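You operate a simulated robot arm through the tools that you are given. There is no shell and no other tool. Be economical: measure what you need, move in short steps, check, and stop when the job is done.

You are at the controls of a simulated robot arm. One attempt, no reset.

TASK
Fetch the white block from the beige table and set it on the white desk.

Only the result counts: the job must be done as asked and must still hold three seconds after the hand-in. Knocking over, shifting, dropping, spilling or breaking anything else fails it.

THE ROBOT
A 7-joint arm with a two-finger parallel gripper, fixed in place. Base frame: the origin is at the foot of the arm, x ahead of it, y to its left, z up; the work surface is at about z = 0. Lengths are in m, angles in degrees, forces in N, time in s.
With the tool pointing down near the work surface it reaches from about 0.22 to 0.58 m from the base axis. Its first joint turns from -66.0 to 66.0 degrees. Payload 2.5 kg.
The tool frame sits at the grasp point between the pads (the TCP): z along the fingers, y along the line on which they close. The tips reach 0.023 m beyond it. The gripper opens to 0.094 m. The fingers are 0.038 m wide and 0.01 m thick; the gripper's body (0.054 by 0.096 m) begins 0.039 m behind the TCP.
Orientation is that of the tool frame in the base frame, as a unit quaternion [x, y, z, w]. With the fingers straight down and closing along the base's y, the tool's x points along the base's -x, its y along +y and its z along -z.

THE INTERFACE
- The arm moves only by the tool send_rows. Its argument "rows" is a list that holds one entry, the list of rows, each a list of 7 numbers: the shift along the base's x, y, z in mm, then the turn, a rotation vector about the base's x, y, z in degrees, then the finger opening in mm, from 0 to 94. In form: [[[tx, ty, tz, rx, ry, rz, grip], ...]]. A call has 1 to 12 rows; each row is the pose to reach, as a shift and turn from the pose commanded when the call began. Each row takes 0.2 s and may step no farther than 0.05 m and 8.6 degrees from the row before; otherwise, or with a gripper value out of range, the whole call is refused. Where a pose cannot be reached the arm comes as near as it can. A force on the tool above 40 N (or 10 N above the force at the start of the call, whichever is more), or a blocked arm, ends the call early, and 0.2 s more pass. The fingers move at their own pace (about 0.108 m/s each) and stop on an object; they squeeze with about 22 N. The grip force told is the motor's: it shows also when the fingers shut on nothing. Time passes only in rows, and 0.2 s behind the last, so rows that repeat a pose let the fingers close. The reply holds the time, the measured pose of the TCP, the force on the tool along the base axes, the opening and the grip force, in the units named above and with some noise, and new pictures: "pictures" is both (left out), scene, wrist or none.
- Cameras (640 x 400 px; columns grow to the right, rows downward): "scene" is fixed at [0.0753, -0.3963, 0.5327]; the picture's right is [1.00, -0.07, 0.00], its down [-0.04, -0.68, -0.73] and it looks along [0.05, 0.73, -0.68] (base axes); focal length 296 px, centre (320, 200). "wrist" rides on the gripper at [-0.039, 0, -0.044] in the tool frame; the picture's right is [0.00, -1.00, 0.00], its down [0.97, 0.00, -0.24] and it looks along [0.24, 0.00, 0.97] (tool axes); focal length 218 px, centre (320, 200).
- point_at(camera, pixels): for up to 12 pixels [column, row] of the newest picture of that camera ("zoom" is the newest enlarged one), the place [x, y, z] in the base frame of the surface seen there, good to about 0.003 m. It takes no simulated time.
- close_up(camera, box): a new picture of the part [left, top, right, bottom] of that camera's present view, enlarged. It takes no simulated time.
- finish_job(): hands the job in; it is judged then, once.

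Go step by step. Measure first, check grasps and placings, and put right what went wrong. The budget is 60 turns and 120 pictures, counting those below and the enlarged ones. Unless the task says otherwise, let go and move clear before handing in, and close with one line.

The tools are called after ">>>" as name(argument=value, ...) on one line, values as JSON. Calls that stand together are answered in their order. send_rows: Moves the arm, as the interface text tells. Its arguments: {"type":"object","properties":{"rows":{"type":"array","items":{"type":"array","items":{"type":"array","items":{"type":"number"}}}},"pictures":{"type":"string","enum":["both","scene","wrist","none"]}},"required":["rows"]} The other tools are called the same way: point_at (camera, pixels) gives the place of the surface under pixels of a picture; close_up (camera, box) takes an enlarged picture of a part of a camera's view; finish_job () hands the job in.

At the start:

```text
clock: 0.0
ee_pos: [0.4377, 0.0106, 0.2883]
tcp_rot: [0.0, 1.0, 0.0, 0.0]
wrist_force: [0.9, 0.9, 1.0]
width: 0.094
grasp_force: 0.1
```

scene: 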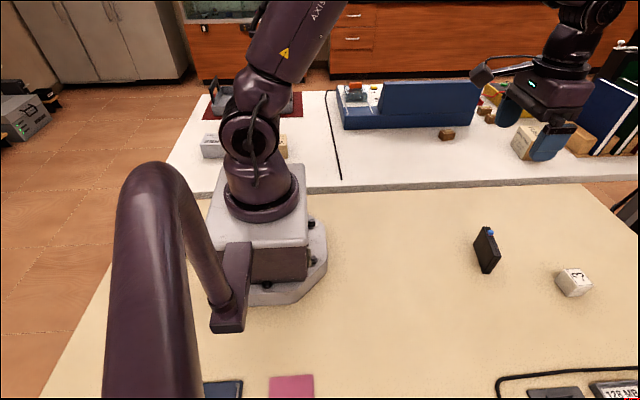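
wrist: 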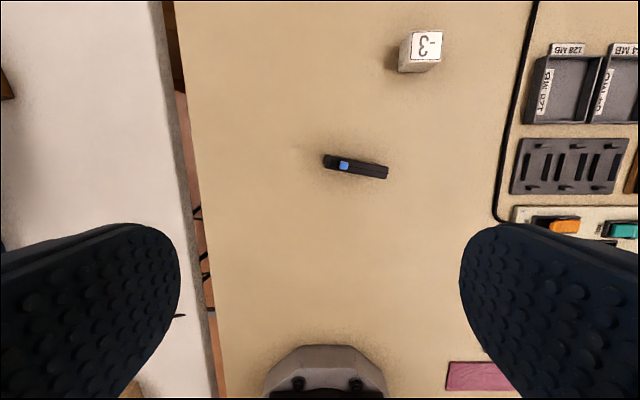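

The white block with "3" shows at scene (573,282) and wrist (422,50); the white desk lies beyond the gap, at left in the wrist view. I'll measure the block, the gap and the desk.

>>> point_at(camera="wrist", pixels=[[414, 33], [440, 33], [413, 58], [438, 60], [426, 45], [402, 68], [425, 70], [120, 100], [60, 200], [325, 155], [388, 172], [160, 100]])

>>> point_at(camera="scene", pixels=[[573, 275], [570, 290], [400, 160], [450, 165], [400, 187], [400, 195], [447, 134], [525, 140], [380, 140], [420, 150], [490, 165], [486, 230]])

>>> close_up(camera="scene", box=[440, 200, 640, 325])

>>> close_up(camera="scene", box=[320, 70, 640, 270])

```text
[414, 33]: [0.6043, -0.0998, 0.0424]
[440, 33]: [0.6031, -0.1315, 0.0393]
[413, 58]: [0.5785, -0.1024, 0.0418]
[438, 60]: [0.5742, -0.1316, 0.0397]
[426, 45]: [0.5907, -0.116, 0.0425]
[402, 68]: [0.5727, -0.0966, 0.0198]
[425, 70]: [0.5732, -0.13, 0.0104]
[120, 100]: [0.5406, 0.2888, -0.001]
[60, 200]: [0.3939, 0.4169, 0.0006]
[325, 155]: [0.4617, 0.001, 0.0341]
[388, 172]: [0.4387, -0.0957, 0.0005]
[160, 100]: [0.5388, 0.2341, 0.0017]
```

```text
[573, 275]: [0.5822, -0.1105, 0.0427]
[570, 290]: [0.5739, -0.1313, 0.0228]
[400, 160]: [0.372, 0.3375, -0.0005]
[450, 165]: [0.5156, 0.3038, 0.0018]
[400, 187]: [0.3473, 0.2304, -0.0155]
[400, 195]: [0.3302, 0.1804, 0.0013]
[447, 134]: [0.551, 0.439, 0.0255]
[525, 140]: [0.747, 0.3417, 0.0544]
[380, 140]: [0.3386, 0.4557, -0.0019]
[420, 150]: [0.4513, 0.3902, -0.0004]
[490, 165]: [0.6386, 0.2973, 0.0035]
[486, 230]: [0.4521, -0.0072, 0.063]
```

```text
3.20 times, centred on (540, 262) of scene
```

zoom: 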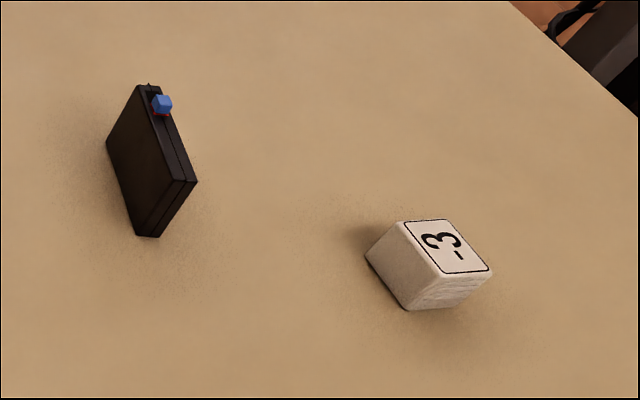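

```text
2.00 times, centred on (480, 170) of scene
```

zoom: 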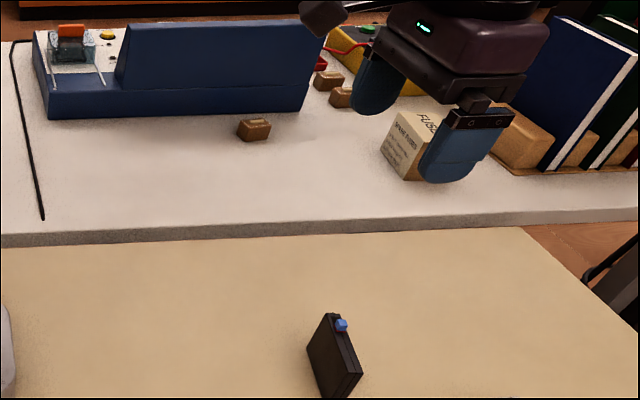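

The block is a ~40 mm cube centred near (0.589, -0.116), top at z 0.042 and nearly axis-aligned; the desk is at z≈0 beyond y≈0.23. I'll move above the block.

>>> send_rows(rows=[[[25, -21, -15, 0, 0, 0, 94], [50, -42, -30, 0, 0, 0, 94], [75, -64, -50, 0, 0, 0, 94], [100, -85, -75, 0, 0, 0, 94], [125, -106, -105, 0, 0, 0, 94], [150, -127, -138, 0, 0, 0, 94], [150, -127, -138, 0, 0, 0, 94]]])

```text
clock: 1.6
ee_pos: [0.5852, -0.1179, 0.1494]
tcp_rot: [0.0, 1.0, 0.0, 0.0]
wrist_force: [-0.7, -0.3, -0.1]
width: 0.094
grasp_force: 0.1
```

scene: 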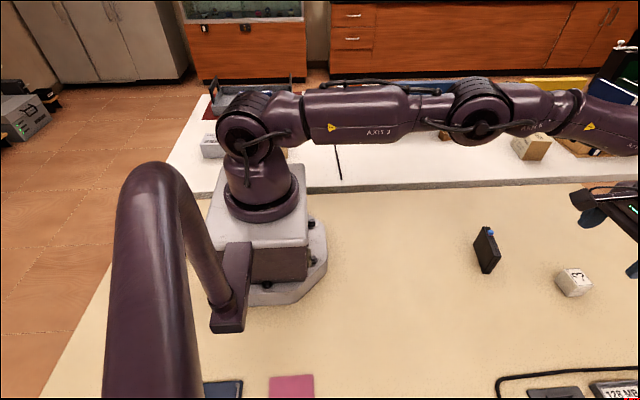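
wrist: 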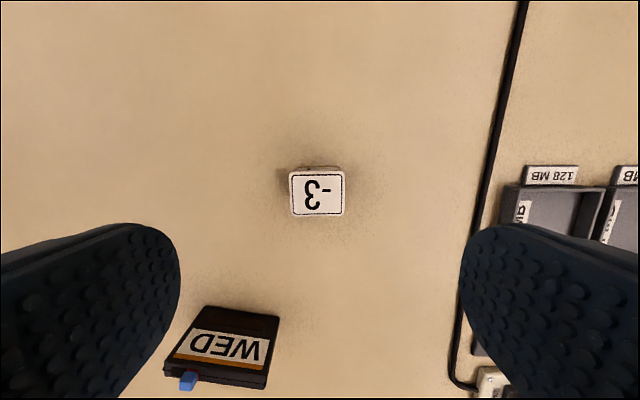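

The block's top is at wrist (317,192), square to the image. I'll pin down its centre, and the WED box's clearance from the left finger.

>>> point_at(camera="wrist", pixels=[[292, 173], [343, 173], [293, 213], [341, 213], [317, 193], [204, 308], [277, 318], [165, 368], [262, 385], [188, 380], [320, 168]])

```text
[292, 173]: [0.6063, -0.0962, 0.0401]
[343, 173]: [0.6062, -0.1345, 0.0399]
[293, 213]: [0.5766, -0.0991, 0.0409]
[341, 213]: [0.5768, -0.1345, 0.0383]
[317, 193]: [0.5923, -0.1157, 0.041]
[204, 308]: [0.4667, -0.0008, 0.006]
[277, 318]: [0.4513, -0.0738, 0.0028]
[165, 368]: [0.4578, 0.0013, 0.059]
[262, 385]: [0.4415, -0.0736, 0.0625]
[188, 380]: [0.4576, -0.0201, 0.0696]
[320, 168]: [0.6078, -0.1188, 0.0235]
```

Block spans x 0.576–0.607, y −0.096 to −0.135; the WED box (x<0.467) is well clear. I'll descend straight with a small forward shift.

>>> send_rows(rows=[[[3, 2, -30, 0, 0, 0, 94], [5, 2, -60, 0, 0, 0, 94], [6, 2, -90, 0, 0, 0, 94], [6, 2, -110, 0, 0, 0, 94], [6, 2, -120, 0, 0, 0, 94], [6, 2, -120, 0, 0, 0, 94]]])

```text
clock: 3.0
ee_pos: [0.5804, -0.1121, 0.032]
tcp_rot: [0.001, 1.0, 0.001, 0.0]
wrist_force: [0.0, 0.6, 0.7]
width: 0.094
grasp_force: 0.1
out of reach, approached as far as the arm can: row 3, 4, 5, 6
```

scene: 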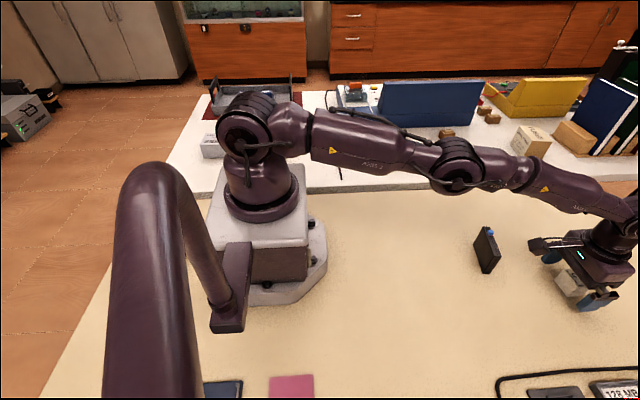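
wrist: 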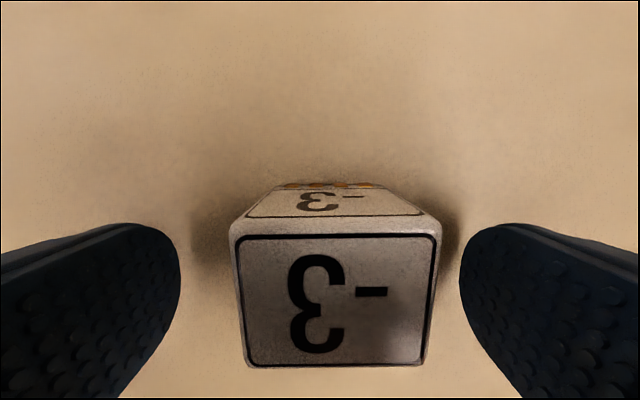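

The block sits between the fingers (wrist columns 230–438), pads overlapping most of it although the arm stopped at its reach limit, x=0.580. I'll close here.

>>> send_rows(rows=[[[0, 0, 0, 0, 0, 0, 30], [0, 0, 0, 0, 0, 0, 20], [0, 0, 0, 0, 0, 0, 20]]], pictures="wrist")

```text
clock: 3.8
ee_pos: [0.58, -0.1117, 0.0313]
tcp_rot: [0.0, 1.0, 0.0, 0.001]
wrist_force: [0.1, -0.3, -0.4]
width: 0.0394
grasp_force: 21.6
```

wrist: 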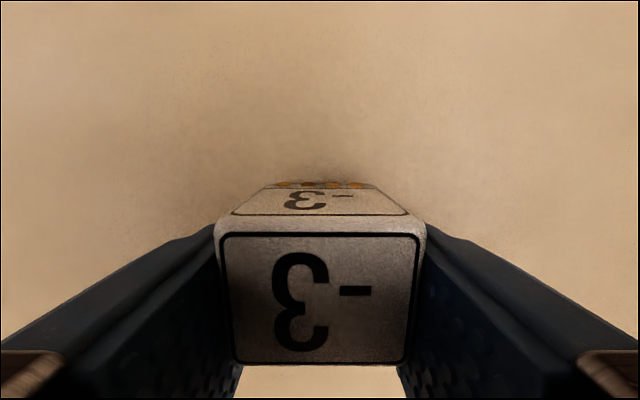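

Gripped at 39.4 mm with 21.6 N. Lifting straight up with a slight inward shift to stay within reach.

>>> send_rows(rows=[[[0, 0, 20, 0, 0, 0, 20], [0, 0, 50, 0, 0, 0, 20], [-5, 0, 85, 0, 0, 0, 20], [-10, 0, 120, 0, 0, 0, 20], [-20, 0, 155, 0, 0, 0, 20]]])

```text
clock: 5.0
ee_pos: [0.5612, -0.1149, 0.1877]
tcp_rot: [0.0, 1.0, 0.0, -0.001]
wrist_force: [0.0, 0.5, -0.4]
width: 0.0391
grasp_force: 21.6
```

scene: 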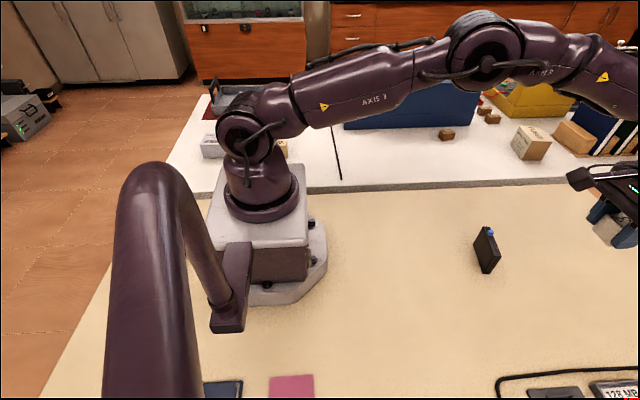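
wrist: 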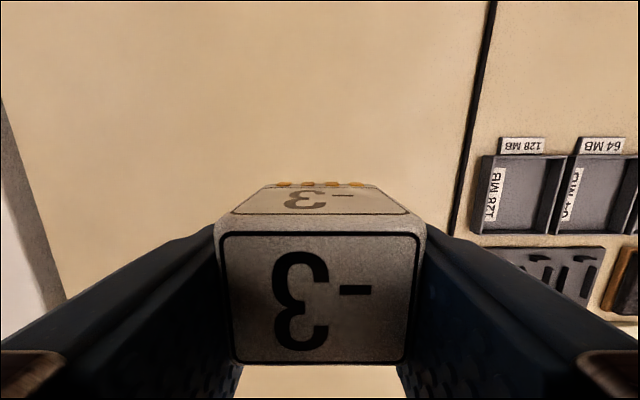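

The block is held clear (39.1 mm, 21.6 N). The clear desk patch around (0.44, 0.32) is free of items, so I'll carry the block there high up.

>>> send_rows(rows=[[[-13, 43, 0, 0, 0, 0, 20], [-26, 87, 0, 0, 0, 0, 20], [-39, 130, 0, 0, 0, 0, 20], [-52, 174, 0, 0, 0, 0, 20], [-65, 217, 0, 0, 0, 0, 20], [-78, 261, 0, 0, 0, 0, 20], [-91, 304, 0, 0, 0, 0, 20], [-104, 348, -10, 0, 0, 0, 20], [-117, 391, -25, 0, 0, 0, 20], [-131, 435, -40, 0, 0, 0, 20], [-131, 435, -60, 0, 0, 0, 20], [-131, 435, -60, 0, 0, 0, 20]]])

```text
clock: 7.6
ee_pos: [0.43, 0.3215, 0.1246]
tcp_rot: [0.0, 1.0, 0.0, 0.0]
wrist_force: [0.1, -0.4, -0.1]
width: 0.0394
grasp_force: 21.9
```

scene: 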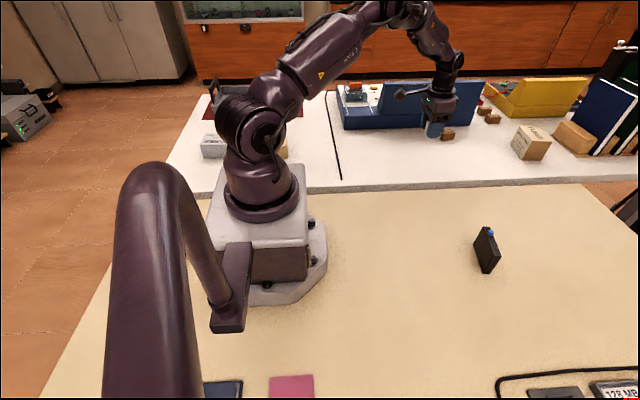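
wrist: 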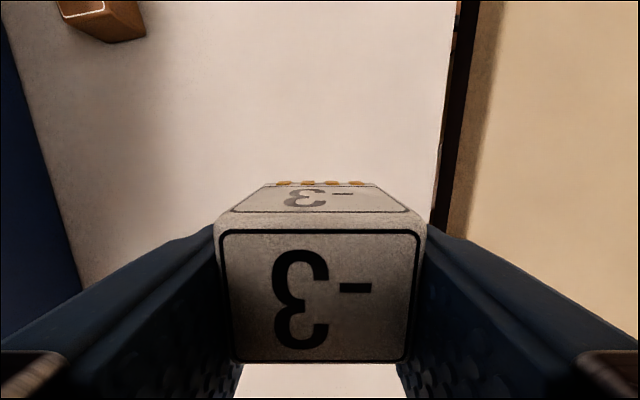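

The block is over the desk; desk edge shows near wrist column 440 and the blue console at left (40,150). I'll check distances and surface height.

>>> point_at(camera="wrist", pixels=[[300, 120], [200, 150], [400, 150], [438, 100], [425, 200], [30, 130], [75, 270], [140, 35], [350, 385], [280, 385]])

```text
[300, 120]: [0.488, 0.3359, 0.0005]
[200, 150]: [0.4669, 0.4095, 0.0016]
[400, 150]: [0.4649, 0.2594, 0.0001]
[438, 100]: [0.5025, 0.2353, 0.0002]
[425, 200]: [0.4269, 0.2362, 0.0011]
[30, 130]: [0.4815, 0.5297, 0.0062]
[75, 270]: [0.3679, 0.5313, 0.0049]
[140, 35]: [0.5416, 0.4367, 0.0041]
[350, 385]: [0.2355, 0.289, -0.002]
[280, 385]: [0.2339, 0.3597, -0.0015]
```

The desk is at z≈0, with its edge 0.085 m away and the console 0.2 m away. I'll lower to just about the pick height (TCP 0.031).

>>> send_rows(rows=[[[0, 0, -30, 0, 0, 0, 20], [0, 0, -60, 0, 0, 0, 20], [0, 0, -80, 0, 0, 0, 20], [0, 0, -88, 0, 0, 0, 20], [0, 0, -91, 0, 0, 0, 20], [0, 0, -93, 0, 0, 0, 20], [0, 0, -93, 0, 0, 0, 20]]])

```text
clock: 9.2
ee_pos: [0.4303, 0.3216, 0.034]
tcp_rot: [-0.001, 1.0, 0.0, 0.0]
wrist_force: [0.3, -0.8, -0.8]
width: 0.0392
grasp_force: 22.1
```

scene: 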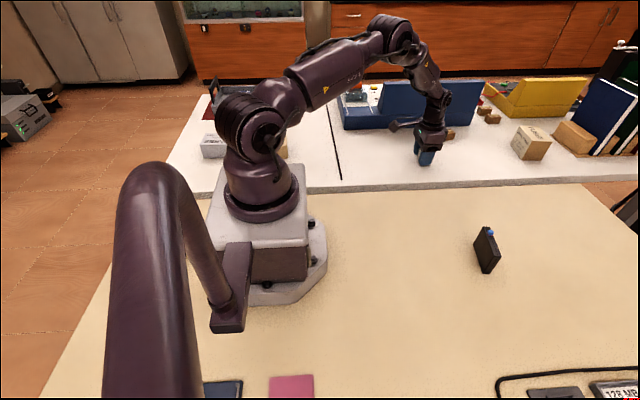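
wrist: 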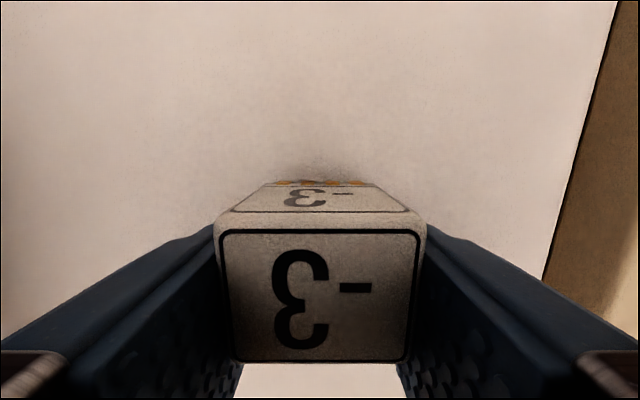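

TCP is at 0.034 with no contact force yet, so I'll creep down a few millimetres more.

>>> send_rows(rows=[[[0, 0, -1, 0, 0, 0, 20], [0, 0, -2, 0, 0, 0, 20], [0, 0, -3, 0, 0, 0, 20], [0, 0, -3, 0, 0, 0, 20]]], pictures="none")

```text
clock: 10.2
ee_pos: [0.43, 0.3216, 0.032]
tcp_rot: [0.0, 1.0, -0.001, 0.001]
wrist_force: [-0.6, -1.0, 5.1]
width: 0.0394
grasp_force: 21.9
```

The force along z rose to 5 N, so the block is resting on the desk. I'll release and then rise.

>>> send_rows(rows=[[[0, 0, 0, 0, 0, 0, 60], [0, 0, 0, 0, 0, 0, 80], [0, 0, 0, 0, 0, 0, 80], [0, 0, 20, 0, 0, 0, 80], [0, 0, 60, 0, 0, 0, 80], [0, 0, 105, 0, 0, 0, 80], [0, 0, 150, 0, 0, 0, 80], [-30, -30, 170, 0, 0, 0, 80]]])

```text
clock: 12.0
ee_pos: [0.4025, 0.2917, 0.2041]
tcp_rot: [0.0, 1.0, 0.0, 0.0]
wrist_force: [-0.2, 0.1, -0.7]
width: 0.0801
grasp_force: 0.1
```

scene: 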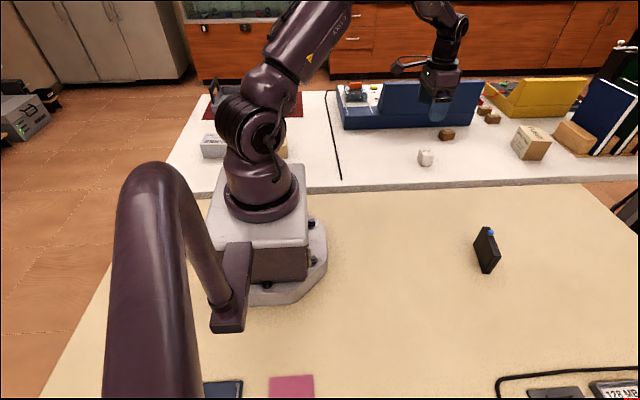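
wrist: 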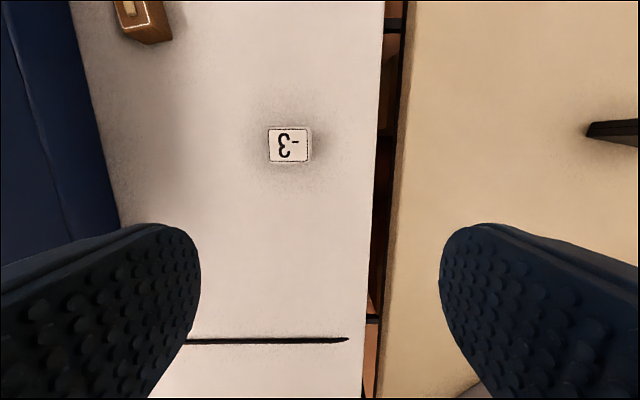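

The block stands upright on the white desk at scene (426,158) and wrist (289,145), the gripper is clear, and nothing else has moved. Handing in.

>>> finish_job()

```text
The job is handed in.
```

The white block now stands upright on the white desk at about (0.44, 0.32). The gripper let go and moved clear, and the final pictures showed nothing else disturbed.
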